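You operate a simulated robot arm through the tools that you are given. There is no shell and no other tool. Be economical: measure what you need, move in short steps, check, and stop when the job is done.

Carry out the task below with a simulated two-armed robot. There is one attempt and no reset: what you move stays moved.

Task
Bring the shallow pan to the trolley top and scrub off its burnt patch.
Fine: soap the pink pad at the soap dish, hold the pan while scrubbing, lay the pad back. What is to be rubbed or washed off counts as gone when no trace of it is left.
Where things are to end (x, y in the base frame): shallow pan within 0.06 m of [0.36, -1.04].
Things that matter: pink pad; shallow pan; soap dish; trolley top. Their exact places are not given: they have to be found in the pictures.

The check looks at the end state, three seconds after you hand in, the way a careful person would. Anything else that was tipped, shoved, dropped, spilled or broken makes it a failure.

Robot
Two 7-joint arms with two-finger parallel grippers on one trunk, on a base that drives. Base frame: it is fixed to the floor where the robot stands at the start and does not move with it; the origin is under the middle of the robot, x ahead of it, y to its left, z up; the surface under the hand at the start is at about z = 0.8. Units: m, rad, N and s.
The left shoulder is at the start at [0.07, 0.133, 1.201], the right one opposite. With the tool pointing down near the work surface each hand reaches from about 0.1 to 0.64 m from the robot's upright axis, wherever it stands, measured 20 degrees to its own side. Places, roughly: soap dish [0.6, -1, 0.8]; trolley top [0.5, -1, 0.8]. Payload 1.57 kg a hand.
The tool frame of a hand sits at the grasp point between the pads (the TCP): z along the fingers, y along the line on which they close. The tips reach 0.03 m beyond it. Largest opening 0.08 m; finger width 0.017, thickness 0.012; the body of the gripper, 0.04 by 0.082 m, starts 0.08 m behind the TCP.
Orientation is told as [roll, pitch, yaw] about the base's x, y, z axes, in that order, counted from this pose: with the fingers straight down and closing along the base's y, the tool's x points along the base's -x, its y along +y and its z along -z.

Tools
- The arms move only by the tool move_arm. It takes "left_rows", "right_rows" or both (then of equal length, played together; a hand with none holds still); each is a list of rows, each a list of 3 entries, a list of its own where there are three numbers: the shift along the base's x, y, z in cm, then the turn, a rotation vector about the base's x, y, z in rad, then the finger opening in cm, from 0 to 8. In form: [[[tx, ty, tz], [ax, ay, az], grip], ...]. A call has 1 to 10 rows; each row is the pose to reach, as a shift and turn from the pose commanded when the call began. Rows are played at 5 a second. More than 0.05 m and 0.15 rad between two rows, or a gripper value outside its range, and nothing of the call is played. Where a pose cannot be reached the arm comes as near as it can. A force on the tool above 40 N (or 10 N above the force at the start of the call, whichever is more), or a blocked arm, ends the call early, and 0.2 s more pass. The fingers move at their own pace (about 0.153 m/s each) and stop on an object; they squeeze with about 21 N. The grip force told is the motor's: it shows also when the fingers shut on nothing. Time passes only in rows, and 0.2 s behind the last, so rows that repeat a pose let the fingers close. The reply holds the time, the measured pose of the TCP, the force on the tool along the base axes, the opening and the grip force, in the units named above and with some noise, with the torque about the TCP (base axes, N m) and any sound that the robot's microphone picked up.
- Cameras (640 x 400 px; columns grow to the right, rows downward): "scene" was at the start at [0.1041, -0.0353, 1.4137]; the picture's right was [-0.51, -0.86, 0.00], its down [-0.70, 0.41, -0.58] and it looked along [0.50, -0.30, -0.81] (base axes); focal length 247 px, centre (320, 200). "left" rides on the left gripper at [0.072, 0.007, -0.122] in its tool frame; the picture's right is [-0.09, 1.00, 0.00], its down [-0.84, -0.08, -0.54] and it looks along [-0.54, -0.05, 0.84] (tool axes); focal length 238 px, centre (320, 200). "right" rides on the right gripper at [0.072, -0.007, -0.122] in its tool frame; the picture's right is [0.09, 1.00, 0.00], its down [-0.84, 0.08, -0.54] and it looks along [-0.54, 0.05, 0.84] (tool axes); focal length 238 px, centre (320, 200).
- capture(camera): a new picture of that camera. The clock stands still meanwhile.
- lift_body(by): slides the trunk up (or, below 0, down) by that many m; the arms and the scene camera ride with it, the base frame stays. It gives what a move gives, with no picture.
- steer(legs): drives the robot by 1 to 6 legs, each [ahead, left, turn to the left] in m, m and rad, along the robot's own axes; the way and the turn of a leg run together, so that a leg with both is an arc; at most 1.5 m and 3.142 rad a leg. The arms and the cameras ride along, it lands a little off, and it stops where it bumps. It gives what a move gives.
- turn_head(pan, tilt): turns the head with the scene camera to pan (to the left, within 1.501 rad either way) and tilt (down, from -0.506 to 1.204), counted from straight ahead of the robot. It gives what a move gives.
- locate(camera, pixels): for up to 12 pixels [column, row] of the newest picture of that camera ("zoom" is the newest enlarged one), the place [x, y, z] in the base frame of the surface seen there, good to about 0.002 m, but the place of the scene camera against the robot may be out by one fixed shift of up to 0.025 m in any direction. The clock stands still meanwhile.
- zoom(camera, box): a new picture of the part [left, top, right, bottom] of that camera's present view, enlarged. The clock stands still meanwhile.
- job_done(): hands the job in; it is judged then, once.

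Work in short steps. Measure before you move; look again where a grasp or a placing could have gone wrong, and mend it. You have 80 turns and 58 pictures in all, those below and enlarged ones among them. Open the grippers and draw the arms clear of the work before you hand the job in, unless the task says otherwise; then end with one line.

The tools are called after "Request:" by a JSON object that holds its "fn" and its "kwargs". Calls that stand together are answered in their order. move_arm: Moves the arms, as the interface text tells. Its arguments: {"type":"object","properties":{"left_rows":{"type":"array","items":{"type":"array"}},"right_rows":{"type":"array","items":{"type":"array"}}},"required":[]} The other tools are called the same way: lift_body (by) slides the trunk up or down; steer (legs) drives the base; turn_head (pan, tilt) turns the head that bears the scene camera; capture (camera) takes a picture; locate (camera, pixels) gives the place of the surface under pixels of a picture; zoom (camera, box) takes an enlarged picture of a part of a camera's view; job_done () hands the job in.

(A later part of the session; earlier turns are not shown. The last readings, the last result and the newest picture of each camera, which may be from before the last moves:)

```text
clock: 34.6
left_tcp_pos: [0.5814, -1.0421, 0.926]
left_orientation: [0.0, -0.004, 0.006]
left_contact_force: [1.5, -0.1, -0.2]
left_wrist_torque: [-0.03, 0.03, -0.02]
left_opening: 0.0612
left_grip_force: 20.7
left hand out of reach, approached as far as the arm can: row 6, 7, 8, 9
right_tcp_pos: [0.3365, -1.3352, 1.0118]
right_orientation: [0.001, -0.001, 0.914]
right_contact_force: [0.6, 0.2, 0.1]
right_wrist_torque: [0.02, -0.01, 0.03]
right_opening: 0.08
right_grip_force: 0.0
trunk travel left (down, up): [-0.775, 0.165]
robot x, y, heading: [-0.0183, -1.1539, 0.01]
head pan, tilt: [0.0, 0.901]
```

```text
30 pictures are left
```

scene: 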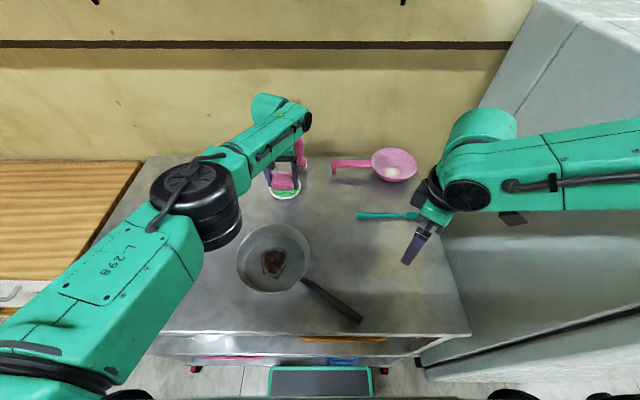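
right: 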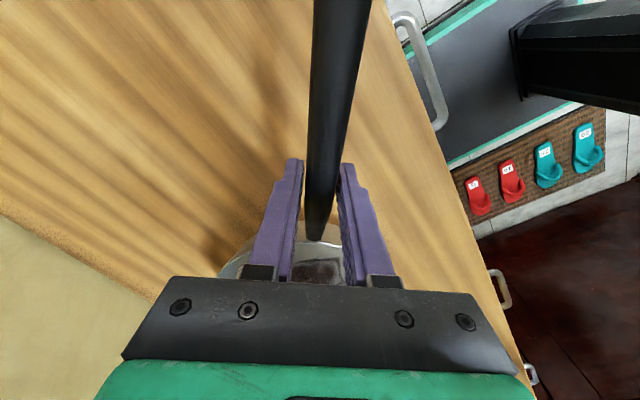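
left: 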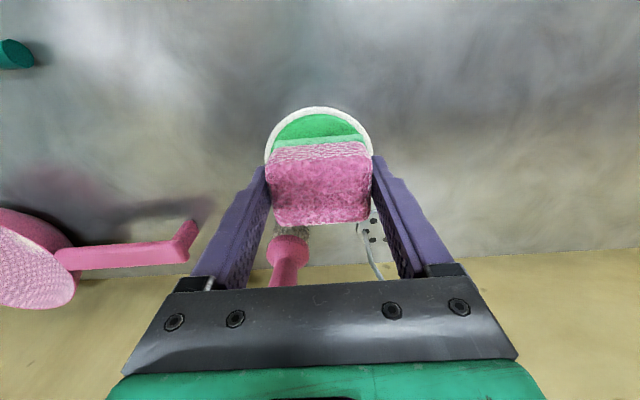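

The pad's underside now shows green soap (318,143), and the dish is undisturbed. The arm is near full stretch, so I'll retract in smaller steps.

Request:
{"fn": "move_arm", "kwargs": {"left_rows": [[[-0.5, 0, 1], [0, 0, 0], 4], [[-1.5, 0, 2], [0, 0, 0], 4], [[-3, 0, 3], [0, 0, 0], 4], [[-5, 0, 4], [0, 0, 0], 4], [[-7, 0, 5], [0, 0, 0], 4], [[-9, 0, 5.5], [0, 0, 0], 4]]}}

```text
clock: 36.0
left_tcp_pos: [0.587, -1.0594, 0.9392]
left_orientation: [-0.012, -0.03, -0.015]
left_contact_force: [0.6, -0.8, -0.1]
left_wrist_torque: [0.02, -0.05, 0.01]
left_opening: 0.061
left_grip_force: 21.1
left hand out of reach, approached as far as the arm can: row 1, 2, 3, 4, 5, 6
right_tcp_pos: [0.337, -1.3346, 1.011]
right_orientation: [0.001, -0.001, 0.916]
right_contact_force: [0.7, -0.4, -0.4]
right_wrist_torque: [0.0, 0.01, 0.0]
right_opening: 0.0802
right_grip_force: 0.1
trunk travel left (down, up): [-0.775, 0.165]
robot x, y, heading: [-0.0177, -1.1557, 0.003]
head pan, tilt: [0.0, 0.901]
```

The solver seems stuck near the stretched posture; I'll retrace the way it came in, toward (0.556, -1.081, 1.006), undoing the slight tilt.

Request:
{"fn": "move_arm", "kwargs": {"left_rows": [[[-1, -0.7, 2.2], [0.004, 0.01, 0.007], 4], [[-2, -1.4, 4.4], [0.008, 0.02, 0.014], 4], [[-3.1, -2.2, 6.7], [0.012, 0.03, 0.02], 4], [[-3.1, -2.2, 6.7], [0.012, 0.03, 0.02], 4]]}}

```text
clock: 37.0
left_tcp_pos: [0.5587, -1.0792, 1.0068]
left_orientation: [0.013, 0.029, 0.027]
left_contact_force: [0.0, -0.5, 0.9]
left_wrist_torque: [0.01, 0.0, -0.02]
left_opening: 0.0611
left_grip_force: 20.6
left hand out of reach, approached as far as the arm can: row 2
right_tcp_pos: [0.3376, -1.3346, 1.0119]
right_orientation: [0.001, 0.0, 0.915]
right_contact_force: [0.8, 0.1, 0.2]
right_wrist_torque: [-0.02, -0.02, 0.02]
right_opening: 0.0802
right_grip_force: 0.2
trunk travel left (down, up): [-0.775, 0.165]
robot x, y, heading: [-0.0179, -1.1501, 0.004]
head pan, tilt: [0.0, 0.901]
```

That worked. I'll now bring the pad back toward the pan at height, levelling it.

Request:
{"fn": "move_arm", "kwargs": {"left_rows": [[[-3, 1, 0], [-0.013, -0.029, -0.02], 4], [[-7, 2, 0], [-0.013, -0.029, -0.02], 4], [[-11, 3, 0], [-0.013, -0.029, -0.02], 4], [[-15, 3.5, 0], [-0.013, -0.029, -0.02], 4], [[-19, 3.5, 0], [-0.013, -0.029, -0.02], 4], [[-19, 3.5, 0], [-0.013, -0.029, -0.02], 4]]}}

```text
clock: 38.4
left_tcp_pos: [0.4639, -0.9718, 0.912]
left_orientation: [0.133, -0.082, 0.079]
left_contact_force: [0.7, 0.1, 0.5]
left_wrist_torque: [0.01, 0.01, 0.01]
left_opening: 0.0609
left_grip_force: 20.6
left hand out of reach, approached as far as the arm can: row 1, 2, 3, 4, 5, 6
right_tcp_pos: [0.3367, -1.3338, 1.0118]
right_orientation: [0.0, 0.0, 0.916]
right_contact_force: [-0.5, -0.3, -0.1]
right_wrist_torque: [0.02, 0.0, -0.02]
right_opening: 0.08
right_grip_force: 0.1
trunk travel left (down, up): [-0.775, 0.165]
robot x, y, heading: [-0.0179, -1.1526, 0.006]
head pan, tilt: [0.0, 0.901]
stopped in row 6 (left hand): the arm was blocked; the commanded pose is now the measured one
```

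The arm deviated and was blocked at (0.464, -0.972, 0.912). I'll look before doing anything else.

Request:
{"fn": "capture", "kwargs": {"camera": "scene"}}

Request:
{"fn": "capture", "kwargs": {"camera": "left"}}

```text
29 pictures are left
```

scene: 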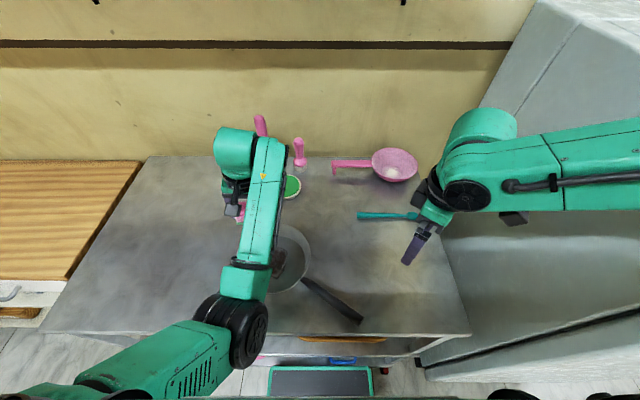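

```text
28 pictures are left
```

left: 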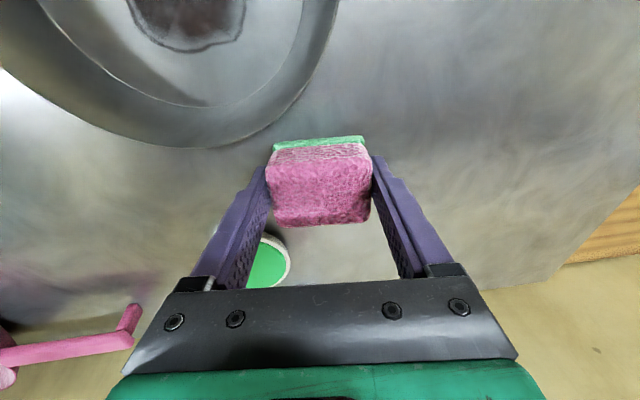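

The elbow has swung down low on the left. I'll measure the elbow and forearm heights versus the trolley and pan.

Request:
{"fn": "locate", "kwargs": {"camera": "scene", "pixels": [[235, 330], [250, 320], [245, 280], [262, 200], [265, 160], [150, 365], [210, 320], [250, 355], [290, 290], [295, 235]]}}

Request:
{"fn": "turn_head", "kwargs": {"pan": 0.45, "tilt": 1.15}}

Request:
{"fn": "capture", "kwargs": {"camera": "scene"}}

```text
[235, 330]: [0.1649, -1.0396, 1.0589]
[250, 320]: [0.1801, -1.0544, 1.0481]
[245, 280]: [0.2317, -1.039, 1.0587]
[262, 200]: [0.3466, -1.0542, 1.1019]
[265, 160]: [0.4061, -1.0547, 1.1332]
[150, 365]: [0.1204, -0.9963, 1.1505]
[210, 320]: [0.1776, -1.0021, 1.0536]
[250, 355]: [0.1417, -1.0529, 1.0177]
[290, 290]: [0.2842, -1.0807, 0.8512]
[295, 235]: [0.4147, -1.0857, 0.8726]
```

```text
clock: 39.3
left_tcp_pos: [0.4652, -0.9726, 0.912]
left_orientation: [0.132, -0.083, 0.078]
left_contact_force: [-0.8, -0.3, 0.8]
left_wrist_torque: [0.0, 0.01, -0.02]
left_opening: 0.0612
left_grip_force: 20.7
right_tcp_pos: [0.3374, -1.3347, 1.0102]
right_orientation: [0.001, 0.0, 0.916]
right_contact_force: [0.8, -0.4, -0.6]
right_wrist_torque: [0.0, 0.03, 0.0]
right_opening: 0.08
right_grip_force: 0.0
trunk travel left (down, up): [-0.775, 0.165]
robot x, y, heading: [-0.0165, -1.1526, 0.007]
head pan, tilt: [0.45, 1.15]
```

```text
27 pictures are left
```

scene: 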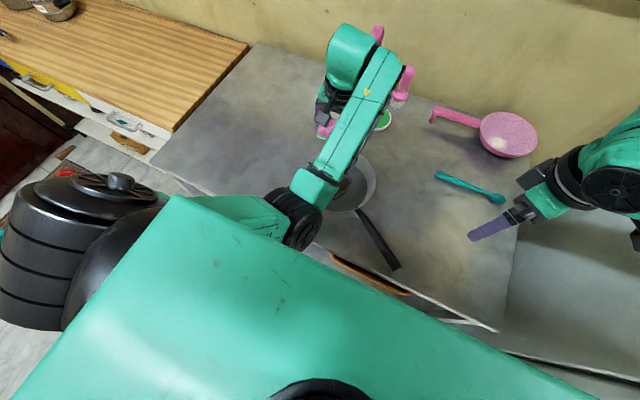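

The elbow has folded inward and low at (0.165, -1.04, 1.03), right against the torso, while the hand and objects are free. I'll lift the hand outward (+x, +y, +z) while levelling, to see whether the arm moves freely and the elbow recovers.

Request:
{"fn": "move_arm", "kwargs": {"left_rows": [[[1, 1, 2], [-0.03, 0.02, -0.02], 4], [[2, 2, 4], [-0.06, 0.04, -0.04], 4], [[3, 4, 7], [-0.1, 0.06, -0.06], 4], [[3, 6, 10], [-0.13, 0.08, -0.07], 4], [[3, 8, 13], [-0.13, 0.08, -0.07], 4], [[3, 11, 16], [-0.13, 0.08, -0.07], 4], [[3, 14, 19], [-0.13, 0.08, -0.07], 4], [[3, 17, 22], [-0.13, 0.08, -0.07], 4]]}}

Request:
{"fn": "capture", "kwargs": {"camera": "scene"}}

```text
clock: 41.1
left_tcp_pos: [0.4935, -0.8035, 1.1313]
left_orientation: [0.002, 0.002, 0.014]
left_contact_force: [-0.4, 0.1, 0.4]
left_wrist_torque: [-0.02, -0.03, 0.0]
left_opening: 0.0613
left_grip_force: 20.7
left hand out of reach, approached as far as the arm can: row 3, 4, 5
right_tcp_pos: [0.3365, -1.3338, 1.0123]
right_orientation: [-0.001, 0.0, 0.918]
right_contact_force: [0.4, 0.1, -0.1]
right_wrist_torque: [-0.03, 0.0, 0.0]
right_opening: 0.0802
right_grip_force: 0.0
trunk travel left (down, up): [-0.775, 0.165]
robot x, y, heading: [-0.0121, -1.1512, 0.006]
head pan, tilt: [0.45, 1.15]
```

```text
26 pictures are left
```

scene: 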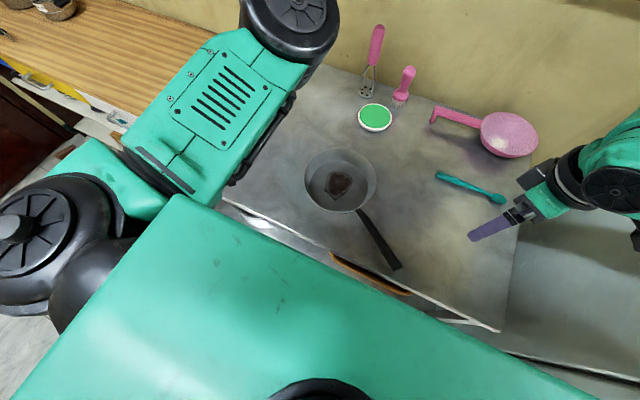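

The elbow is up again, and pan, dish and tools are undisturbed. I'll back off by 0.10 m and shift left 0.07 m so both hands work mid-range, then view the handle from the right camera.

Request:
{"fn": "steer", "kwargs": {"legs": [[-0.1, 0.07, 0]]}}

Request:
{"fn": "capture", "kwargs": {"camera": "right"}}

```text
clock: 42.3
left_tcp_pos: [0.3968, -0.7349, 1.1315]
left_orientation: [0.006, 0.004, 0.01]
left_contact_force: [-0.2, -0.9, -0.1]
left_wrist_torque: [-0.02, -0.02, 0.0]
left_opening: 0.061
left_grip_force: 20.8
right_tcp_pos: [0.2375, -1.2648, 1.0105]
right_orientation: [0.002, -0.001, 0.914]
right_contact_force: [0.3, -0.3, 0.1]
right_wrist_torque: [0.05, 0.01, 0.02]
right_opening: 0.0799
right_grip_force: 0.1
trunk travel left (down, up): [-0.775, 0.165]
robot x, y, heading: [-0.1177, -1.0821, 0.005]
head pan, tilt: [0.45, 1.15]
```

```text
25 pictures are left
```

right: 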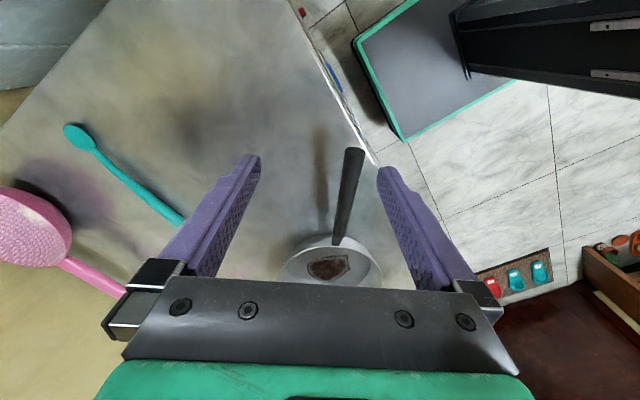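

Request:
{"fn": "locate", "kwargs": {"camera": "right", "pixels": [[354, 152], [350, 175], [346, 195], [342, 215], [338, 235], [336, 242], [328, 265]]}}

```text
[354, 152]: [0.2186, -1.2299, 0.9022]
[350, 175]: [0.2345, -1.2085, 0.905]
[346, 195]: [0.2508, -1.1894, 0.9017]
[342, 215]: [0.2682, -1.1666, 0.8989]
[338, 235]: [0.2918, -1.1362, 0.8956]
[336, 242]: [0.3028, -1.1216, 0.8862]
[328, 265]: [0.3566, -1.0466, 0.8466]
```

The handle is measured; I'll grip it at (0.268, -1.166, 0.889) with the right hand.

Request:
{"fn": "move_arm", "kwargs": {"right_rows": [[[1.2, 3.5, 0], [0, 0, 0], 8], [[2.4, 7, 0], [0, 0, 0], 8], [[3.1, 9.8, 0], [0, 0, 0], 8], [[3.1, 9.8, -4], [0, 0, 0], 8], [[3.1, 9.8, -8], [0, 0, 0], 8], [[3.1, 9.8, -11], [0, 0, 0], 8], [[3.1, 9.8, -12.1], [0, 0, 0], 8], [[3.1, 9.8, -12.1], [0, 0, 0], 1], [[3.1, 9.8, -12.1], [0, 0, 0], 1], [[3.1, 9.8, -12.1], [0, 0, 0], 1]]}}

Request:
{"fn": "turn_head", "kwargs": {"pan": 0.0, "tilt": 0.9}}

Request:
{"fn": "capture", "kwargs": {"camera": "scene"}}

Request:
{"fn": "capture", "kwargs": {"camera": "left"}}

```text
clock: 44.5
left_tcp_pos: [0.3953, -0.7353, 1.132]
left_orientation: [0.004, 0.004, 0.01]
left_contact_force: [0.2, 0.1, -0.2]
left_wrist_torque: [0.0, 0.0, 0.0]
left_opening: 0.0611
left_grip_force: 20.8
right_tcp_pos: [0.2633, -1.1733, 0.896]
right_orientation: [-0.001, 0.002, 0.914]
right_contact_force: [0.1, 0.9, 0.0]
right_wrist_torque: [0.01, 0.0, 0.08]
right_opening: 0.0215
right_grip_force: 21.1
right hand out of reach, approached as far as the arm can: row 7, 8, 9, 10
trunk travel left (down, up): [-0.775, 0.165]
robot x, y, heading: [-0.1185, -1.0836, 0.002]
head pan, tilt: [0.45, 1.15]
```

```text
clock: 45.4
left_tcp_pos: [0.3954, -0.7358, 1.1328]
left_orientation: [0.003, 0.005, 0.011]
left_contact_force: [0.1, 0.4, -0.8]
left_wrist_torque: [-0.02, 0.01, -0.01]
left_opening: 0.0611
left_grip_force: 20.4
right_tcp_pos: [0.2643, -1.1746, 0.8954]
right_orientation: [-0.001, -0.001, 0.913]
right_contact_force: [-0.1, 0.1, -0.3]
right_wrist_torque: [-0.12, 0.07, 0.02]
right_opening: 0.0217
right_grip_force: 21.2
trunk travel left (down, up): [-0.775, 0.165]
robot x, y, heading: [-0.1159, -1.0811, 0.004]
head pan, tilt: [0.0, 0.901]
```

```text
24 pictures are left
```

scene: 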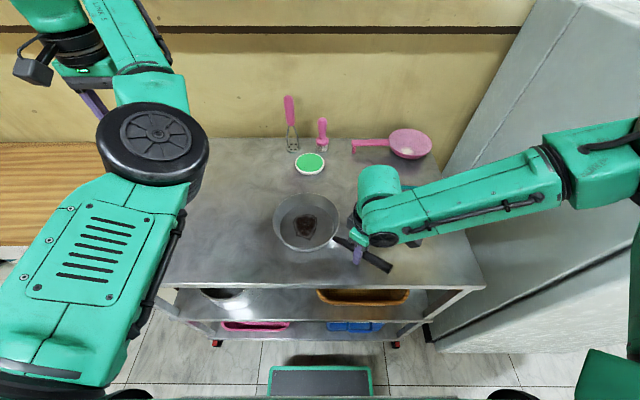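

```text
23 pictures are left
```

left: 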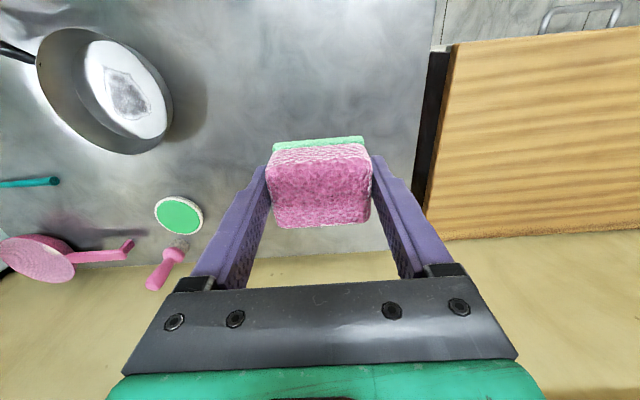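

The handle is held again. I'll measure the burnt patch's outline and the pan floor.

Request:
{"fn": "zoom", "kwargs": {"camera": "left", "box": [30, 20, 190, 120]}}

```text
4.00 times, centred on (110, 70) of left
```

zoom: 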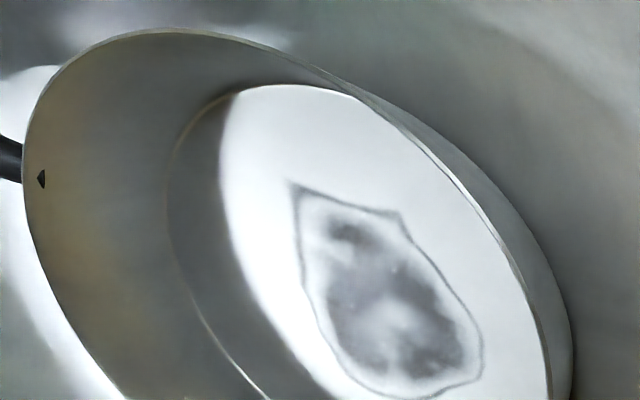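

Request:
{"fn": "locate", "kwargs": {"camera": "zoom", "pixels": [[290, 185], [400, 215], [480, 350], [410, 397], [330, 345], [303, 270], [175, 190], [240, 92], [350, 95], [265, 395], [25, 200], [180, 32]]}}

Request:
{"fn": "locate", "kwargs": {"camera": "left", "pixels": [[37, 72], [170, 125], [75, 30], [120, 152], [100, 128]]}}

```text
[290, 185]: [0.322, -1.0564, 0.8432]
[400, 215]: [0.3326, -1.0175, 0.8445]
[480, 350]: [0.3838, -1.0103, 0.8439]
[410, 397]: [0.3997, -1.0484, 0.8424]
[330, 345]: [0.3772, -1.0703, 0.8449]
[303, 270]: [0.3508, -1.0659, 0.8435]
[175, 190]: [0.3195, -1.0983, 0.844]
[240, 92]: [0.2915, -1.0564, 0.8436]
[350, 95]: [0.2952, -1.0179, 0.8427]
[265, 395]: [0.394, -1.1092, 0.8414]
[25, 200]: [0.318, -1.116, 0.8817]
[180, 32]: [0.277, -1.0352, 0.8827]
```

```text
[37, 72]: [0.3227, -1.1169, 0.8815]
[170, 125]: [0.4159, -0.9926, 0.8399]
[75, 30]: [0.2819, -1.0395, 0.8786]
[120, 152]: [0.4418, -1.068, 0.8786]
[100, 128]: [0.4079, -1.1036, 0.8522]
```

The patch spans x 0.322–0.400, y -1.07 to -1.01 on a flat floor at z 0.843 (radius ~7 cm). I'll carry the pad over the pan at height.

Request:
{"fn": "move_arm", "kwargs": {"left_rows": [[[0, -4, 0], [0, 0, 0], 4], [[0, -8, 0], [0, 0, 0], 4], [[0, -12, 0], [0, 0, 0], 4], [[-1, -16, 0], [0, 0, 0], 4], [[-2, -20, -1], [0, 0, 0], 4], [[-3, -24, -3], [0, 0, 0], 4], [[-3.4, -28, -5], [0, 0, 0], 4], [[-3.4, -30.4, -8], [0, 0, 0], 4], [[-3.4, -30.4, -11], [0, 0, 0], 4], [[-3.4, -30.4, -13], [0, 0, 0], 4]]}}

Request:
{"fn": "capture", "kwargs": {"camera": "scene"}}

Request:
{"fn": "capture", "kwargs": {"camera": "left"}}

```text
clock: 47.6
left_tcp_pos: [0.4237, -1.0513, 0.987]
left_orientation: [0.003, -0.001, 0.013]
left_contact_force: [0.2, 0.1, 0.3]
left_wrist_torque: [0.0, 0.0, -0.01]
left_opening: 0.0612
left_grip_force: 20.9
left hand out of reach, approached as far as the arm can: row 2, 3, 4, 5, 6, 7, 8, 9, 10
right_tcp_pos: [0.264, -1.1724, 0.8963]
right_orientation: [0.0, 0.0, 0.911]
right_contact_force: [0.4, -0.2, 0.1]
right_wrist_torque: [-0.1, 0.08, 0.06]
right_opening: 0.0214
right_grip_force: 20.7
trunk travel left (down, up): [-0.775, 0.165]
robot x, y, heading: [-0.1218, -1.0793, 0.005]
head pan, tilt: [0.0, 0.901]
```

```text
21 pictures are left
```

scene: 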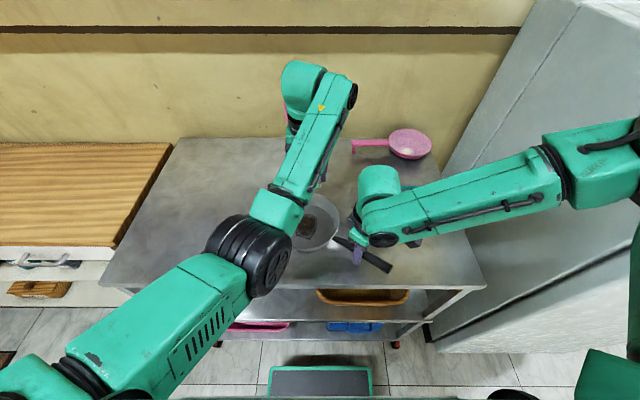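

```text
20 pictures are left
```

left: 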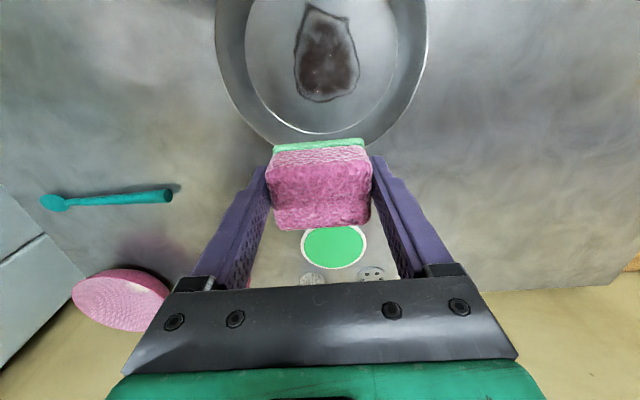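

The hand stopped 6 cm short in x at (0.424, -1.051, 0.987). I'll try to bring it straight back in x in small steps.

Request:
{"fn": "move_arm", "kwargs": {"left_rows": [[[-1, 0, 0], [0, 0, 0], 4], [[-2, 0, 0], [0, 0, 0], 4], [[-3, 0.3, 0], [0, 0, 0], 4], [[-4.5, 0.6, 0], [0, 0, 0], 4], [[-6, 1, 0], [0, 0, 0], 4], [[-6, 1, 0], [0, 0, 0], 4]]}}

```text
clock: 49.0
left_tcp_pos: [0.4124, -1.0358, 0.9583]
left_orientation: [0.017, -0.017, 0.038]
left_contact_force: [0.0, -0.2, -0.7]
left_wrist_torque: [-0.02, 0.01, 0.01]
left_opening: 0.0609
left_grip_force: 20.7
left hand out of reach, approached as far as the arm can: row 1, 2, 3, 4, 5, 6
right_tcp_pos: [0.264, -1.1747, 0.8966]
right_orientation: [0.0, -0.001, 0.913]
right_contact_force: [0.9, -0.7, 0.3]
right_wrist_torque: [-0.02, 0.03, 0.05]
right_opening: 0.0215
right_grip_force: 21.0
trunk travel left (down, up): [-0.775, 0.165]
robot x, y, heading: [-0.1179, -1.0837, 0.006]
head pan, tilt: [0.0, 0.901]
```

This arm branch (elbow past straight) can't fold closer. I need to get the elbow bending the normal way again. First I'll lift the hand up and out to the left, clear of everything.

Request:
{"fn": "move_arm", "kwargs": {"left_rows": [[[1.5, 1, 2], [0, 0, 0], 4], [[3, 2.5, 4], [0, 0, 0], 4], [[4, 5, 7], [0, 0, 0], 4], [[4.5, 8, 10], [0, 0, 0], 4], [[4.5, 12, 12], [0, 0, 0], 4], [[4.5, 16, 14], [0, 0, 0], 4], [[4, 20, 16], [0, 0, 0], 4], [[3, 24, 18], [0, 0, 0], 4]]}}

```text
clock: 50.8
left_tcp_pos: [0.4327, -0.8111, 1.131]
left_orientation: [0.002, 0.003, 0.009]
left_contact_force: [0.8, 0.7, -1.0]
left_wrist_torque: [-0.04, -0.01, -0.01]
left_opening: 0.0608
left_grip_force: 21.1
left hand out of reach, approached as far as the arm can: row 3, 4, 5
right_tcp_pos: [0.2641, -1.1729, 0.8956]
right_orientation: [0.0, 0.002, 0.912]
right_contact_force: [-0.5, 0.7, 0.0]
right_wrist_torque: [-0.03, 0.11, 0.0]
right_opening: 0.0211
right_grip_force: 21.1
trunk travel left (down, up): [-0.775, 0.165]
robot x, y, heading: [-0.117, -1.0818, 0.006]
head pan, tilt: [0.0, 0.901]
```

Here I'll test whether the elbow can fold: pull the hand 10 cm straight back toward the robot in clear air.

Request:
{"fn": "move_arm", "kwargs": {"left_rows": [[[-2, 2, 0], [0, 0, 0], 4], [[-4, 4, 0], [0, 0, 0], 4], [[-6, 6, 0], [0, 0, 0], 4], [[-8, 8, 0], [0, 0, 0], 4], [[-10, 10, 0], [0, 0, 0], 4]]}}

Request:
{"fn": "capture", "kwargs": {"camera": "scene"}}

```text
clock: 52.0
left_tcp_pos: [0.3322, -0.7118, 1.1335]
left_orientation: [0.003, 0.002, 0.01]
left_contact_force: [-0.1, 0.4, 0.3]
left_wrist_torque: [-0.01, 0.0, 0.01]
left_opening: 0.0614
left_grip_force: 20.9
right_tcp_pos: [0.2639, -1.1742, 0.8951]
right_orientation: [0.0, 0.0, 0.914]
right_contact_force: [0.3, -0.4, -0.9]
right_wrist_torque: [-0.05, 0.09, 0.04]
right_opening: 0.0214
right_grip_force: 21.2
trunk travel left (down, up): [-0.775, 0.165]
robot x, y, heading: [-0.1146, -1.0851, 0.001]
head pan, tilt: [0.0, 0.901]
```

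```text
19 pictures are left
```

scene: 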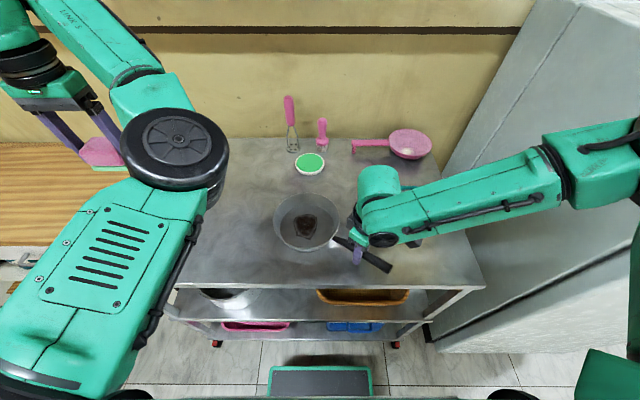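

In this branch the elbow (black disc at 175,150) sits inboard. I'll measure the arm's geometry to work out how to unfold it.

Request:
{"fn": "locate", "kwargs": {"camera": "scene", "pixels": [[175, 145], [215, 165], [120, 260], [60, 360], [170, 90], [110, 40], [30, 60], [140, 100], [180, 240]]}}

```text
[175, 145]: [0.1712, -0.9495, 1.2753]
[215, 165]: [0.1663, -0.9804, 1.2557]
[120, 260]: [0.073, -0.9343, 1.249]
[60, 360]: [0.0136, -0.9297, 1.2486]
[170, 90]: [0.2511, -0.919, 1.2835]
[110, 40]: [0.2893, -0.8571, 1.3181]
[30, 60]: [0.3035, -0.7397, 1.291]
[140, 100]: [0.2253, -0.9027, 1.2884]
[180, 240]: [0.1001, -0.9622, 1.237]
```

The upper arm points straight ahead, with the elbow to the right of the shoulder–wrist line. I'll roll the hand about that line, keeping the wrist in place in clear air, so that the arm swings its elbow up.

Request:
{"fn": "move_arm", "kwargs": {"left_rows": [[[0.5, -1, 0.4], [-0.12, -0.075, 0], 4], [[1.2, -2.2, 1], [-0.24, -0.15, 0], 4], [[2.2, -4, 2], [-0.36, -0.225, 0], 4], [[3.5, -6, 3.3], [-0.48, -0.3, 0], 4], [[5, -8, 5], [-0.6, -0.375, 0], 4], [[6.5, -10.5, 7], [-0.72, -0.45, 0], 4], [[8, -13, 9.5], [-0.84, -0.525, 0], 4], [[9.5, -15.5, 12], [-0.96, -0.6, 0], 4], [[10, -16, 13], [-1.05, -0.65, 0], 4]]}}

Request:
{"fn": "capture", "kwargs": {"camera": "scene"}}

```text
clock: 54.0
left_tcp_pos: [0.4346, -0.8734, 1.2644]
left_orientation: [-1.18, -0.508, 0.357]
left_contact_force: [0.2, -0.2, 0.0]
left_wrist_torque: [0.0, 0.02, 0.01]
left_opening: 0.061
left_grip_force: 20.3
right_tcp_pos: [0.2641, -1.173, 0.8955]
right_orientation: [-0.001, 0.0, 0.912]
right_contact_force: [0.5, -0.8, -1.2]
right_wrist_torque: [0.06, -0.02, -0.03]
right_opening: 0.0214
right_grip_force: 20.8
trunk travel left (down, up): [-0.775, 0.165]
robot x, y, heading: [-0.1159, -1.0793, 0.005]
head pan, tilt: [0.0, 0.901]
```

```text
18 pictures are left
```

scene: 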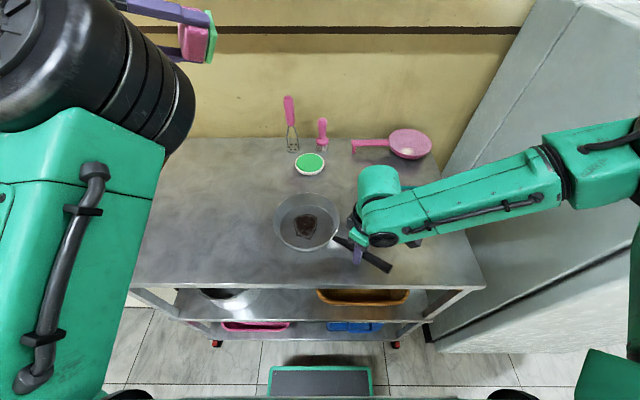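

The elbow has swung up. I'll now shift the hand right by 15 cm and then unroll it while keeping the wrist in place.

Request:
{"fn": "move_arm", "kwargs": {"left_rows": [[[1, -4, 0], [0, 0, 0], 4], [[2, -8, 0], [0, 0, 0], 4], [[3, -12, 0], [0, 0, 0], 4], [[3, -15, 0], [0, 0, 0], 4], [[3, -15, 0], [0, 0, 0], 4]]}}

Request:
{"fn": "move_arm", "kwargs": {"left_rows": [[[-0.7, 0.7, -1.2], [0.11, 0.07, 0], 4], [[-2, 2.5, -3], [0.22, 0.14, 0], 4], [[-3.3, 5, -5.2], [0.33, 0.21, 0], 4], [[-4.6, 7.5, -7.2], [0.44, 0.275, 0], 4], [[-6, 9.8, -9], [0.55, 0.34, 0], 4], [[-7.2, 11.8, -10.5], [0.66, 0.41, 0], 4], [[-8.3, 13.4, -11.7], [0.77, 0.48, 0], 4], [[-9.2, 14.7, -12.5], [0.88, 0.55, 0], 4], [[-9.8, 15.7, -12.9], [0.98, 0.61, 0], 4], [[-10, 16, -13], [1.05, 0.65, 0], 4]]}}

Request:
{"fn": "capture", "kwargs": {"camera": "scene"}}

```text
clock: 55.2
left_tcp_pos: [0.469, -1.0082, 1.2635]
left_orientation: [-1.202, -0.496, 0.393]
left_contact_force: [-1.2, 0.4, -0.6]
left_wrist_torque: [-0.03, 0.01, 0.02]
left_opening: 0.061
left_grip_force: 20.9
right_tcp_pos: [0.2645, -1.1741, 0.8946]
right_orientation: [-0.001, 0.0, 0.913]
right_contact_force: [-1.6, -2.2, 0.8]
right_wrist_torque: [0.49, -0.31, -0.03]
right_opening: 0.0215
right_grip_force: 20.9
trunk travel left (down, up): [-0.775, 0.165]
robot x, y, heading: [-0.1172, -1.0837, 0.002]
head pan, tilt: [0.0, 0.901]
```

```text
clock: 57.4
left_tcp_pos: [0.3843, -0.8327, 1.1414]
left_orientation: [-0.016, 0.004, 0.03]
left_contact_force: [0.0, 1.5, 0.1]
left_wrist_torque: [0.03, 0.03, -0.04]
left_opening: 0.0611
left_grip_force: 21.4
left hand out of reach, approached as far as the arm can: row 2, 3, 5, 6, 7, 8, 9, 10
right_tcp_pos: [0.2649, -1.1732, 0.8952]
right_orientation: [-0.001, -0.001, 0.915]
right_contact_force: [0.5, -1.1, 0.3]
right_wrist_torque: [0.1, -0.11, 0.05]
right_opening: 0.0215
right_grip_force: 20.9
trunk travel left (down, up): [-0.775, 0.165]
robot x, y, heading: [-0.1203, -1.0864, 0.007]
head pan, tilt: [0.0, 0.901]
```

```text
17 pictures are left
```

scene: 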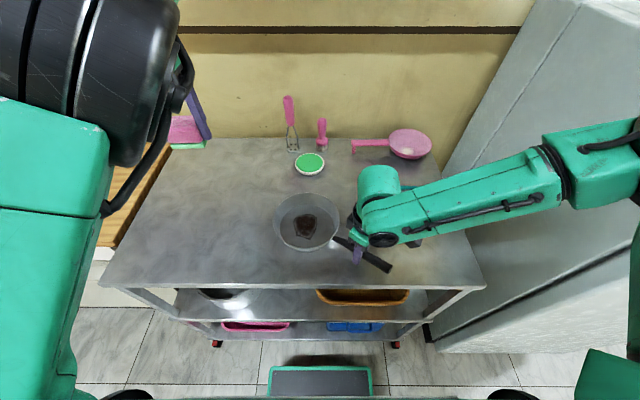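

The elbow is now up and outboard. I'll approach the pan again in steps.

Request:
{"fn": "move_arm", "kwargs": {"left_rows": [[[-0.5, -4, -1], [0.016, 0, -0.01], 4], [[-1, -8, -2], [0.016, 0, -0.01], 4], [[-1.5, -12, -4], [0.016, 0, -0.01], 4], [[-2, -16, -7], [0.016, 0, -0.01], 4], [[-2.3, -19, -10], [0.016, 0, -0.01], 4], [[-2.3, -20.7, -13], [0.016, 0, -0.01], 4], [[-2.3, -20.7, -14], [0.016, 0, -0.01], 4]]}}

```text
refused: row 4 steps farther than a row can; nothing moved
```

One row was slightly too long (5.02 cm), so I'll retry with smaller steps.

Request:
{"fn": "move_arm", "kwargs": {"left_rows": [[[-0.5, -3.5, -1], [0.016, 0, -0.01], 4], [[-1, -7, -2], [0.016, 0, -0.01], 4], [[-1.5, -10.5, -4], [0.016, 0, -0.01], 4], [[-2, -14, -6], [0.016, 0, -0.01], 4], [[-2.3, -17.5, -8], [0.016, 0, -0.01], 4], [[-2.3, -20.7, -10], [0.016, 0, -0.01], 4], [[-2.3, -20.7, -14], [0.016, 0, -0.01], 4]]}}

Request:
{"fn": "capture", "kwargs": {"camera": "left"}}

```text
clock: 59.0
left_tcp_pos: [0.4058, -0.8538, 1.1397]
left_orientation: [0.012, 0.005, 0.012]
left_contact_force: [-0.8, -0.1, -0.2]
left_wrist_torque: [0.02, 0.0, 0.01]
left_opening: 0.0613
left_grip_force: 20.7
left hand out of reach, approached as far as the arm can: row 1, 2, 3, 4, 5, 6, 7
right_tcp_pos: [0.2641, -1.1735, 0.8955]
right_orientation: [0.0, -0.002, 0.913]
right_contact_force: [0.1, 0.0, -0.7]
right_wrist_torque: [-0.03, -0.01, 0.04]
right_opening: 0.0215
right_grip_force: 21.4
trunk travel left (down, up): [-0.775, 0.165]
robot x, y, heading: [-0.119, -1.0821, 0.008]
head pan, tilt: [0.0, 0.901]
```

```text
16 pictures are left
```

left: 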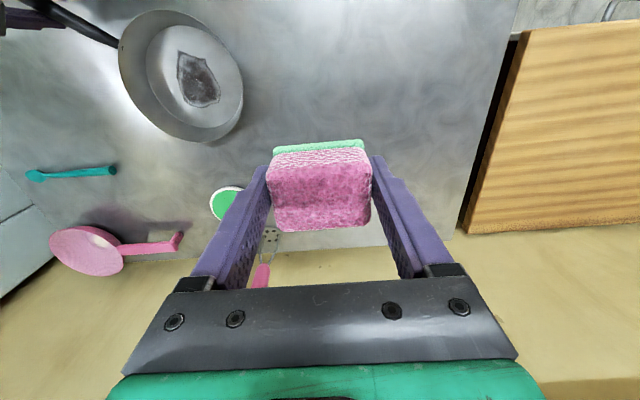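

The hand is at a joint limit: the arm has been wound round via low-inboard, so it must be unwound the other way. I'll roll the hand the opposite way (fingers toward the left), wrist held in place, so that the elbow goes back down and outboard.

Request:
{"fn": "move_arm", "kwargs": {"left_rows": [[[-0.5, 2, 0.2], [0.13, 0.026, 0], 4], [[-1, 4.5, 0.7], [0.26, 0.052, 0], 4], [[-1.5, 7, 1.5], [0.39, 0.078, 0], 4], [[-2, 9.3, 2.6], [0.52, 0.104, 0], 4], [[-2.4, 11.5, 4], [0.65, 0.13, 0], 4], [[-2.8, 13.5, 5.6], [0.78, 0.156, 0], 4], [[-3.2, 15.3, 7.5], [0.91, 0.182, 0], 4], [[-3.5, 16.8, 9.5], [1.04, 0.21, 0], 4], [[-3.7, 18.2, 12], [1.17, 0.235, 0], 4], [[-3.8, 19, 14], [1.3, 0.26, 0], 4]]}}

Request:
{"fn": "capture", "kwargs": {"camera": "scene"}}

```text
clock: 61.2
left_tcp_pos: [0.3571, -0.6704, 1.2845]
left_orientation: [1.343, 0.192, 0.149]
left_contact_force: [-0.2, -0.6, 0.3]
left_wrist_torque: [-0.04, -0.02, -0.05]
left_opening: 0.0605
left_grip_force: 21.1
left hand out of reach, approached as far as the arm can: row 1, 2, 3, 4, 5, 6, 7, 8
right_tcp_pos: [0.2625, -1.1764, 0.897]
right_orientation: [0.002, -0.003, 0.913]
right_contact_force: [-0.8, -0.4, -0.5]
right_wrist_torque: [-0.19, 0.15, -0.04]
right_opening: 0.0215
right_grip_force: 21.1
trunk travel left (down, up): [-0.775, 0.165]
robot x, y, heading: [-0.1187, -1.0866, 0.007]
head pan, tilt: [0.0, 0.901]
```

```text
15 pictures are left
```

scene: 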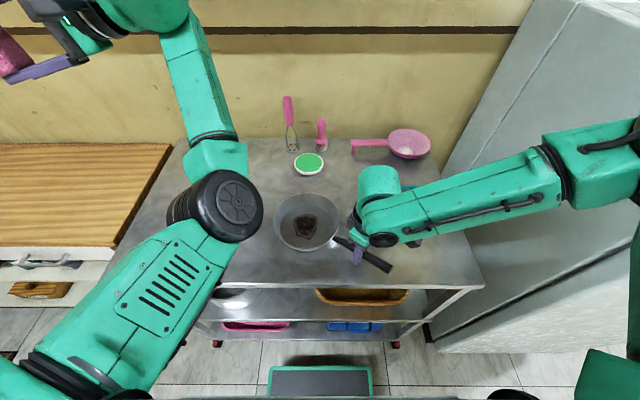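

The elbow has gone inboard and lower, as intended. I'll keep rolling the same way so that it passes underneath to the outside.

Request:
{"fn": "move_arm", "kwargs": {"left_rows": [[[0, -0.3, 2.4], [0.127, 0.026, 0], 4], [[0.1, -0.7, 4.9], [0.255, 0.052, 0], 4], [[0.2, -1.2, 7.4], [0.38, 0.078, 0], 4], [[0.3, -1.8, 9.8], [0.51, 0.104, 0], 4], [[0.4, -2.4, 12.2], [0.637, 0.13, 0], 4], [[0.5, -3.1, 14.5], [0.764, 0.156, 0], 4], [[0.6, -3.8, 16.8], [0.89, 0.182, 0], 4], [[0.8, -4.4, 18.9], [1.0, 0.204, 0], 4]]}}

Request:
{"fn": "capture", "kwargs": {"camera": "scene"}}

```text
clock: 63.0
left_tcp_pos: [0.3653, -0.7123, 1.4731]
left_orientation: [2.38, 0.142, 0.34]
left_contact_force: [0.8, 0.2, 0.3]
left_wrist_torque: [0.02, -0.03, -0.03]
left_opening: 0.0611
left_grip_force: 20.9
right_tcp_pos: [0.2637, -1.1741, 0.8951]
right_orientation: [0.0, 0.001, 0.914]
right_contact_force: [0.0, 0.6, -0.6]
right_wrist_torque: [-0.23, 0.17, 0.03]
right_opening: 0.0214
right_grip_force: 21.2
trunk travel left (down, up): [-0.775, 0.165]
robot x, y, heading: [-0.1192, -1.0882, 0.008]
head pan, tilt: [0.0, 0.901]
```

```text
14 pictures are left
```

scene: 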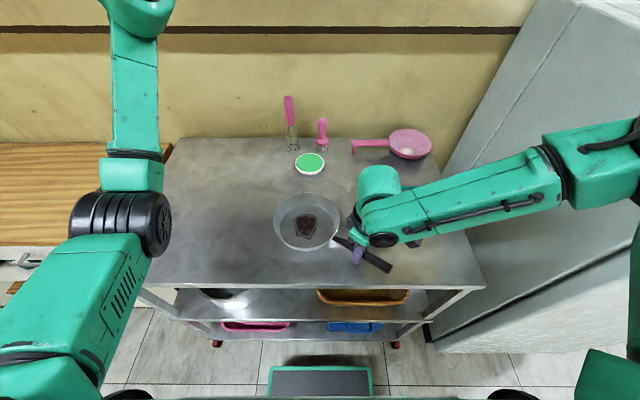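

The elbow now hangs straight below. I'll continue rolling, fingers passing upward in clear air, to bring it outboard.

Request:
{"fn": "move_arm", "kwargs": {"left_rows": [[[0.4, -2, 2], [0.137, 0.028, 0], 4], [[0.9, -4.2, 3.6], [0.274, 0.056, 0], 4], [[1.4, -6.6, 4.9], [0.41, 0.084, 0], 4], [[1.9, -9.1, 5.9], [0.549, 0.112, 0], 4], [[2.4, -11.8, 6.5], [0.686, 0.14, 0], 4], [[3, -14.6, 6.7], [0.823, 0.168, 0], 4], [[3.5, -17.3, 6.5], [0.96, 0.196, 0], 4], [[4.1, -20, 5.9], [1.097, 0.224, 0], 4], [[4.4, -21.5, 5.4], [1.176, 0.24, 0], 4]]}}

Request:
{"fn": "capture", "kwargs": {"camera": "scene"}}

```text
clock: 65.0
left_tcp_pos: [0.4077, -0.9263, 1.5256]
left_orientation: [-2.722, -0.078, 0.384]
left_contact_force: [-0.2, -0.3, -0.5]
left_wrist_torque: [-0.01, 0.01, -0.02]
left_opening: 0.0607
left_grip_force: 21.7
right_tcp_pos: [0.2653, -1.1739, 0.8949]
right_orientation: [0.0, -0.001, 0.911]
right_contact_force: [0.4, -1.0, 0.0]
right_wrist_torque: [-0.19, 0.18, 0.0]
right_opening: 0.0212
right_grip_force: 20.7
trunk travel left (down, up): [-0.775, 0.165]
robot x, y, heading: [-0.115, -1.0812, 0.004]
head pan, tilt: [0.0, 0.901]
```

```text
13 pictures are left
```

scene: 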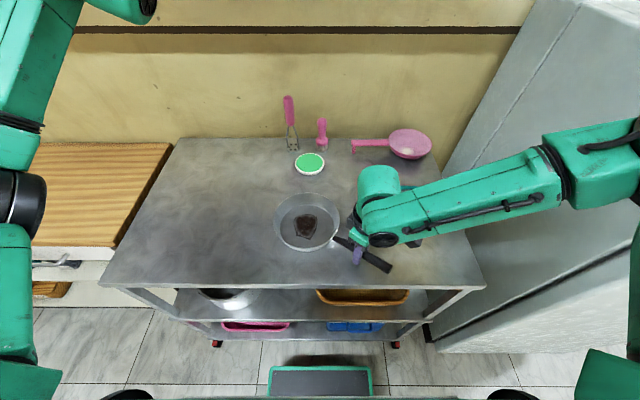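

The elbow is now outboard; the wrist must still be unrolled without the elbow swinging back. Near full stretch the roll is shared with the wrist, so I'll extend the arm and unroll there in clear air.

Request:
{"fn": "move_arm", "kwargs": {"left_rows": [[[2, 0, -3], [0, 0, 0], 4], [[4, 0, -6], [0, 0, 0], 4], [[6, 0, -8], [0, 0, 0], 4], [[7.5, 0, -9], [0, 0, 0], 4], [[7.5, 0, -9], [0, 0, 0], 4]]}}

Request:
{"fn": "move_arm", "kwargs": {"left_rows": [[[-0.3, 1.5, 0.5], [-0.078, -0.016, 0], 4], [[-0.9, 4.2, 1.1], [-0.216, -0.044, 0], 4], [[-1.4, 6.9, 1.3], [-0.353, -0.072, 0], 4], [[-2, 9.7, 1.1], [-0.49, -0.1, 0], 4], [[-2.5, 12.4, 0.5], [-0.627, -0.128, 0], 4], [[-3, 14.9, -0.5], [-0.764, -0.156, 0], 4], [[-3.5, 17.3, -1.8], [-0.9, -0.184, 0], 4], [[-4, 19.5, -3.4], [-1.04, -0.212, 0], 4], [[-4.4, 21.5, -5.4], [-1.176, -0.24, 0], 4]]}}

Request:
{"fn": "capture", "kwargs": {"camera": "scene"}}

```text
clock: 66.2
left_tcp_pos: [0.4835, -0.9266, 1.4359]
left_orientation: [-2.724, -0.077, 0.385]
left_contact_force: [0.0, -1.4, -0.1]
left_wrist_torque: [-0.01, 0.01, -0.01]
left_opening: 0.061
left_grip_force: 19.8
right_tcp_pos: [0.2633, -1.1734, 0.897]
right_orientation: [-0.001, 0.0, 0.913]
right_contact_force: [0.5, -0.4, 0.0]
right_wrist_torque: [-0.09, 0.07, -0.05]
right_opening: 0.0214
right_grip_force: 21.0
trunk travel left (down, up): [-0.775, 0.165]
robot x, y, heading: [-0.1158, -1.0834, 0.007]
head pan, tilt: [0.0, 0.901]
```

```text
clock: 68.2
left_tcp_pos: [0.44, -0.7095, 1.3848]
left_orientation: [2.375, 0.143, 0.338]
left_contact_force: [1.3, 0.4, -0.5]
left_wrist_torque: [-0.05, 0.02, 0.04]
left_opening: 0.0609
left_grip_force: 21.3
right_tcp_pos: [0.2653, -1.1737, 0.8965]
right_orientation: [-0.001, -0.003, 0.913]
right_contact_force: [-1.3, -0.3, -0.2]
right_wrist_torque: [0.0, -0.01, 0.02]
right_opening: 0.0214
right_grip_force: 20.5
trunk travel left (down, up): [-0.775, 0.165]
robot x, y, heading: [-0.1183, -1.0836, 0.004]
head pan, tilt: [0.0, 0.901]
```

```text
12 pictures are left
```

scene: 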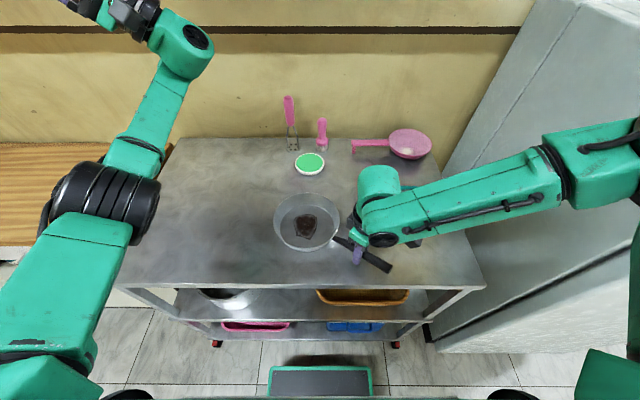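

The elbow stayed low-outboard while the wrist took part of the roll. I'll finish unrolling to fingers-down.

Request:
{"fn": "move_arm", "kwargs": {"left_rows": [[[-0.3, 1.6, -2], [-0.127, -0.026, 0], 4], [[-0.6, 2.9, -4.3], [-0.255, -0.052, 0], 4], [[-0.8, 3.9, -6.8], [-0.392, -0.08, 0], 4], [[-0.9, 4.6, -9.3], [-0.52, -0.106, 0], 4], [[-1, 5, -11.9], [-0.647, -0.132, 0], 4], [[-1, 5, -14.7], [-0.784, -0.16, 0], 4], [[-0.9, 4.6, -17.3], [-0.91, -0.186, 0], 4], [[-0.8, 3.9, -19.8], [-1.04, -0.212, 0], 4], [[-0.6, 2.9, -22.4], [-1.176, -0.24, 0], 4]]}}

Request:
{"fn": "move_arm", "kwargs": {"left_rows": [[[0.3, -1.3, -2.2], [-0.127, -0.026, 0], 4], [[0.6, -2.9, -4.3], [-0.255, -0.052, 0], 4], [[1, -4.9, -6.2], [-0.392, -0.08, 0], 4], [[1.4, -6.9, -7.7], [-0.52, -0.106, 0], 4], [[1.9, -9.3, -9.1], [-0.657, -0.134, 0], 4], [[2.5, -11.9, -10.1], [-0.794, -0.162, 0], 4], [[3, -14.6, -10.7], [-0.93, -0.19, 0], 4], [[3.3, -16, -10.8], [-1.0, -0.205, 0], 4]]}}

Request:
{"fn": "capture", "kwargs": {"camera": "scene"}}

```text
clock: 70.2
left_tcp_pos: [0.4319, -0.6822, 1.1585]
left_orientation: [1.157, 0.179, 0.116]
left_contact_force: [-0.4, -0.5, -0.6]
left_wrist_torque: [0.03, 0.03, -0.01]
left_opening: 0.0608
left_grip_force: 21.2
right_tcp_pos: [0.2643, -1.174, 0.8961]
right_orientation: [0.0, -0.001, 0.916]
right_contact_force: [-0.2, 0.2, 0.5]
right_wrist_torque: [0.06, -0.06, 0.03]
right_opening: 0.0215
right_grip_force: 20.8
trunk travel left (down, up): [-0.775, 0.165]
robot x, y, heading: [-0.1172, -1.0822, 0.003]
head pan, tilt: [0.0, 0.901]
```

```text
clock: 72.0
left_tcp_pos: [0.4653, -0.8421, 1.0525]
left_orientation: [0.144, 0.024, 0.004]
left_contact_force: [0.0, 0.6, -0.6]
left_wrist_torque: [-0.05, 0.0, 0.03]
left_opening: 0.0608
left_grip_force: 21.1
right_tcp_pos: [0.2647, -1.1734, 0.8966]
right_orientation: [0.0, -0.002, 0.913]
right_contact_force: [-0.3, -0.4, 0.0]
right_wrist_torque: [0.02, 0.0, 0.0]
right_opening: 0.0213
right_grip_force: 20.8
trunk travel left (down, up): [-0.775, 0.165]
robot x, y, heading: [-0.1179, -1.084, 0.0]
head pan, tilt: [0.0, 0.901]
```

```text
11 pictures are left
```

scene: 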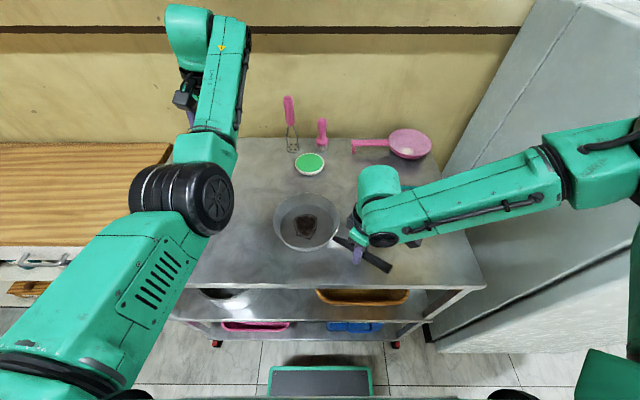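

The elbow is now low-inboard — halfway there. I'll repeat the cycle: fold the arm, roll (fingers left then up), stretch, then unroll.

Request:
{"fn": "move_arm", "kwargs": {"left_rows": [[[-3, 1, 0], [0, 0, 0], 4], [[-6, 2, 0], [0, 0, 0], 4], [[-9, 3, 0], [0, 0, 0], 4], [[-10.5, 4, 0], [0, 0, 0], 4]]}}

Request:
{"fn": "move_arm", "kwargs": {"left_rows": [[[-0.5, 2.7, 0.6], [0.137, 0.028, 0], 4], [[-1.1, 5.3, 1.6], [0.274, 0.056, 0], 4], [[-1.6, 7.7, 3], [0.41, 0.084, 0], 4], [[-2, 9.7, 4.5], [0.54, 0.11, 0], 4], [[-2.4, 11.7, 6.4], [0.676, 0.138, 0], 4], [[-2.7, 13.3, 8.5], [0.8, 0.164, 0], 4], [[-3, 14.6, 10.7], [0.93, 0.19, 0], 4], [[-3.2, 15.6, 13.3], [1.07, 0.218, 0], 4], [[-3.3, 16.3, 15.8], [1.195, 0.244, 0], 4], [[-3.4, 16.7, 18.4], [1.32, 0.27, 0], 4]]}}

Request:
{"fn": "move_arm", "kwargs": {"left_rows": [[[0, 0, 2.8], [0.137, 0.028, 0], 4], [[0.1, -0.4, 5.4], [0.265, 0.054, 0], 4], [[0.2, -1.1, 7.9], [0.392, 0.08, 0], 4], [[0.4, -2.1, 10.4], [0.53, 0.108, 0], 4], [[0.7, -3.4, 12.7], [0.657, 0.134, 0], 4], [[1, -5, 14.7], [0.784, 0.16, 0], 4], [[1.4, -7, 16.7], [0.92, 0.188, 0], 4], [[1.9, -9.2, 18.3], [1.06, 0.216, 0], 4], [[2.4, -11.6, 19.6], [1.195, 0.244, 0], 4], [[2.9, -14.1, 20.6], [1.33, 0.27, 0], 4]]}}

Request:
{"fn": "move_arm", "kwargs": {"left_rows": [[[4, 0, 0], [0, 0, 0], 4], [[8, 0, 0], [0, 0, 0], 4], [[11, 0, 0], [0, 0, 0], 4], [[11, 0, 0], [0, 0, 0], 4]]}}

```text
clock: 73.0
left_tcp_pos: [0.3812, -0.7843, 1.0463]
left_orientation: [0.143, 0.023, 0.005]
left_contact_force: [-0.1, 1.0, -0.9]
left_wrist_torque: [-0.02, 0.03, 0.01]
left_opening: 0.0608
left_grip_force: 21.5
left hand out of reach, approached as far as the arm can: row 2, 3, 4
right_tcp_pos: [0.2645, -1.1721, 0.8962]
right_orientation: [0.0, -0.001, 0.913]
right_contact_force: [-0.4, -0.1, -0.9]
right_wrist_torque: [-0.03, 0.05, 0.01]
right_opening: 0.021
right_grip_force: 21.0
trunk travel left (down, up): [-0.775, 0.165]
robot x, y, heading: [-0.1199, -1.0796, 0.004]
head pan, tilt: [0.0, 0.901]
```

```text
clock: 75.2
left_tcp_pos: [0.3505, -0.6171, 1.226]
left_orientation: [1.493, 0.197, 0.181]
left_contact_force: [0.7, 0.7, -0.4]
left_wrist_torque: [-0.01, 0.0, -0.01]
left_opening: 0.0606
left_grip_force: 20.7
right_tcp_pos: [0.2644, -1.173, 0.8956]
right_orientation: [-0.001, -0.001, 0.911]
right_contact_force: [-0.1, 0.0, 0.1]
right_wrist_torque: [-0.03, 0.01, 0.0]
right_opening: 0.0211
right_grip_force: 21.2
trunk travel left (down, up): [-0.775, 0.165]
robot x, y, heading: [-0.119, -1.081, 0.007]
head pan, tilt: [0.0, 0.901]
```

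```text
clock: 77.4
left_tcp_pos: [0.3763, -0.7591, 1.433]
left_orientation: [2.857, 0.06, 0.389]
left_contact_force: [0.8, 0.1, -0.1]
left_wrist_torque: [-0.02, 0.01, -0.01]
left_opening: 0.0607
left_grip_force: 21.0
right_tcp_pos: [0.2642, -1.1741, 0.8963]
right_orientation: [0.0, -0.002, 0.912]
right_contact_force: [-0.7, -0.2, 0.7]
right_wrist_torque: [0.05, -0.04, 0.0]
right_opening: 0.0215
right_grip_force: 21.1
trunk travel left (down, up): [-0.775, 0.165]
robot x, y, heading: [-0.1168, -1.0823, 0.005]
head pan, tilt: [0.0, 0.901]
```

```text
clock: 78.4
left_tcp_pos: [0.465, -0.7583, 1.4342]
left_orientation: [2.854, 0.061, 0.388]
left_contact_force: [-0.5, 0.4, 0.0]
left_wrist_torque: [-0.01, 0.02, -0.03]
left_opening: 0.0608
left_grip_force: 20.8
left hand out of reach, approached as far as the arm can: row 3, 4
right_tcp_pos: [0.2636, -1.1733, 0.896]
right_orientation: [0.001, 0.0, 0.914]
right_contact_force: [-0.8, 0.8, 0.7]
right_wrist_torque: [0.04, -0.02, 0.11]
right_opening: 0.0213
right_grip_force: 20.8
trunk travel left (down, up): [-0.775, 0.165]
robot x, y, heading: [-0.1203, -1.0815, 0.006]
head pan, tilt: [0.0, 0.901]
```

The arm is fully stretched with the elbow outboard. I'll unroll to fingers-down and look.

Request:
{"fn": "move_arm", "kwargs": {"left_rows": [[[-1, 2.5, -1], [-0.137, -0.027, 0], 4], [[-1.7, 4.9, -2.3], [-0.27, -0.055, 0], 4], [[-2.3, 7.1, -3.9], [-0.405, -0.083, 0], 4], [[-2.7, 9.1, -5.9], [-0.54, -0.11, 0], 4], [[-3, 10.7, -7.9], [-0.67, -0.137, 0], 4], [[-3.3, 12, -10.2], [-0.8, -0.163, 0], 4], [[-3.5, 13, -12.7], [-0.935, -0.19, 0], 4], [[-3.6, 13.7, -15.2], [-1.065, -0.217, 0], 4], [[-3.7, 14.1, -17.8], [-1.195, -0.244, 0], 4], [[-3.7, 14.1, -20.6], [-1.33, -0.27, 0], 4]]}}

Request:
{"fn": "move_arm", "kwargs": {"left_rows": [[[0.1, -0.4, -2.6], [-0.127, -0.026, 0], 4], [[0.2, -1.1, -5.1], [-0.255, -0.052, 0], 4], [[0.4, -2.1, -7.7], [-0.39, -0.08, 0], 4], [[0.7, -3.4, -9.9], [-0.52, -0.106, 0], 4], [[1, -5, -12], [-0.65, -0.132, 0], 4], [[1.4, -7, -13.9], [-0.784, -0.16, 0], 4], [[1.8, -9, -15.4], [-0.91, -0.186, 0], 4], [[2.3, -11.4, -16.8], [-1.05, -0.214, 0], 4], [[2.9, -14, -17.8], [-1.186, -0.242, 0], 4], [[3.4, -16.7, -18.4], [-1.32, -0.27, 0], 4]]}}

Request:
{"fn": "capture", "kwargs": {"camera": "scene"}}

```text
clock: 80.6
left_tcp_pos: [0.4274, -0.6157, 1.2262]
left_orientation: [1.488, 0.197, 0.181]
left_contact_force: [0.1, -0.6, -0.1]
left_wrist_torque: [-0.03, -0.01, 0.04]
left_opening: 0.0607
left_grip_force: 20.8
right_tcp_pos: [0.264, -1.1734, 0.8956]
right_orientation: [0.0, 0.0, 0.917]
right_contact_force: [0.5, 0.5, 1.1]
right_wrist_torque: [0.03, 0.02, 0.05]
right_opening: 0.0214
right_grip_force: 21.5
trunk travel left (down, up): [-0.775, 0.165]
robot x, y, heading: [-0.1214, -1.0818, 0.007]
head pan, tilt: [0.0, 0.901]
```

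```text
clock: 82.8
left_tcp_pos: [0.4624, -0.7858, 1.0444]
left_orientation: [0.142, 0.022, 0.006]
left_contact_force: [-0.2, -0.2, 0.1]
left_wrist_torque: [-0.01, 0.0, -0.01]
left_opening: 0.0608
left_grip_force: 21.4
right_tcp_pos: [0.2633, -1.1724, 0.8957]
right_orientation: [0.0, -0.002, 0.911]
right_contact_force: [0.4, -0.1, -0.4]
right_wrist_torque: [0.05, -0.02, 0.02]
right_opening: 0.0213
right_grip_force: 21.7
trunk travel left (down, up): [-0.775, 0.165]
robot x, y, heading: [-0.1212, -1.0807, 0.002]
head pan, tilt: [0.0, 0.901]
```

```text
10 pictures are left
```

scene: 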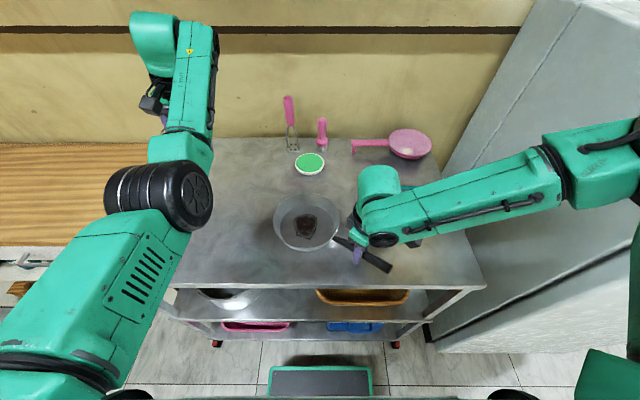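

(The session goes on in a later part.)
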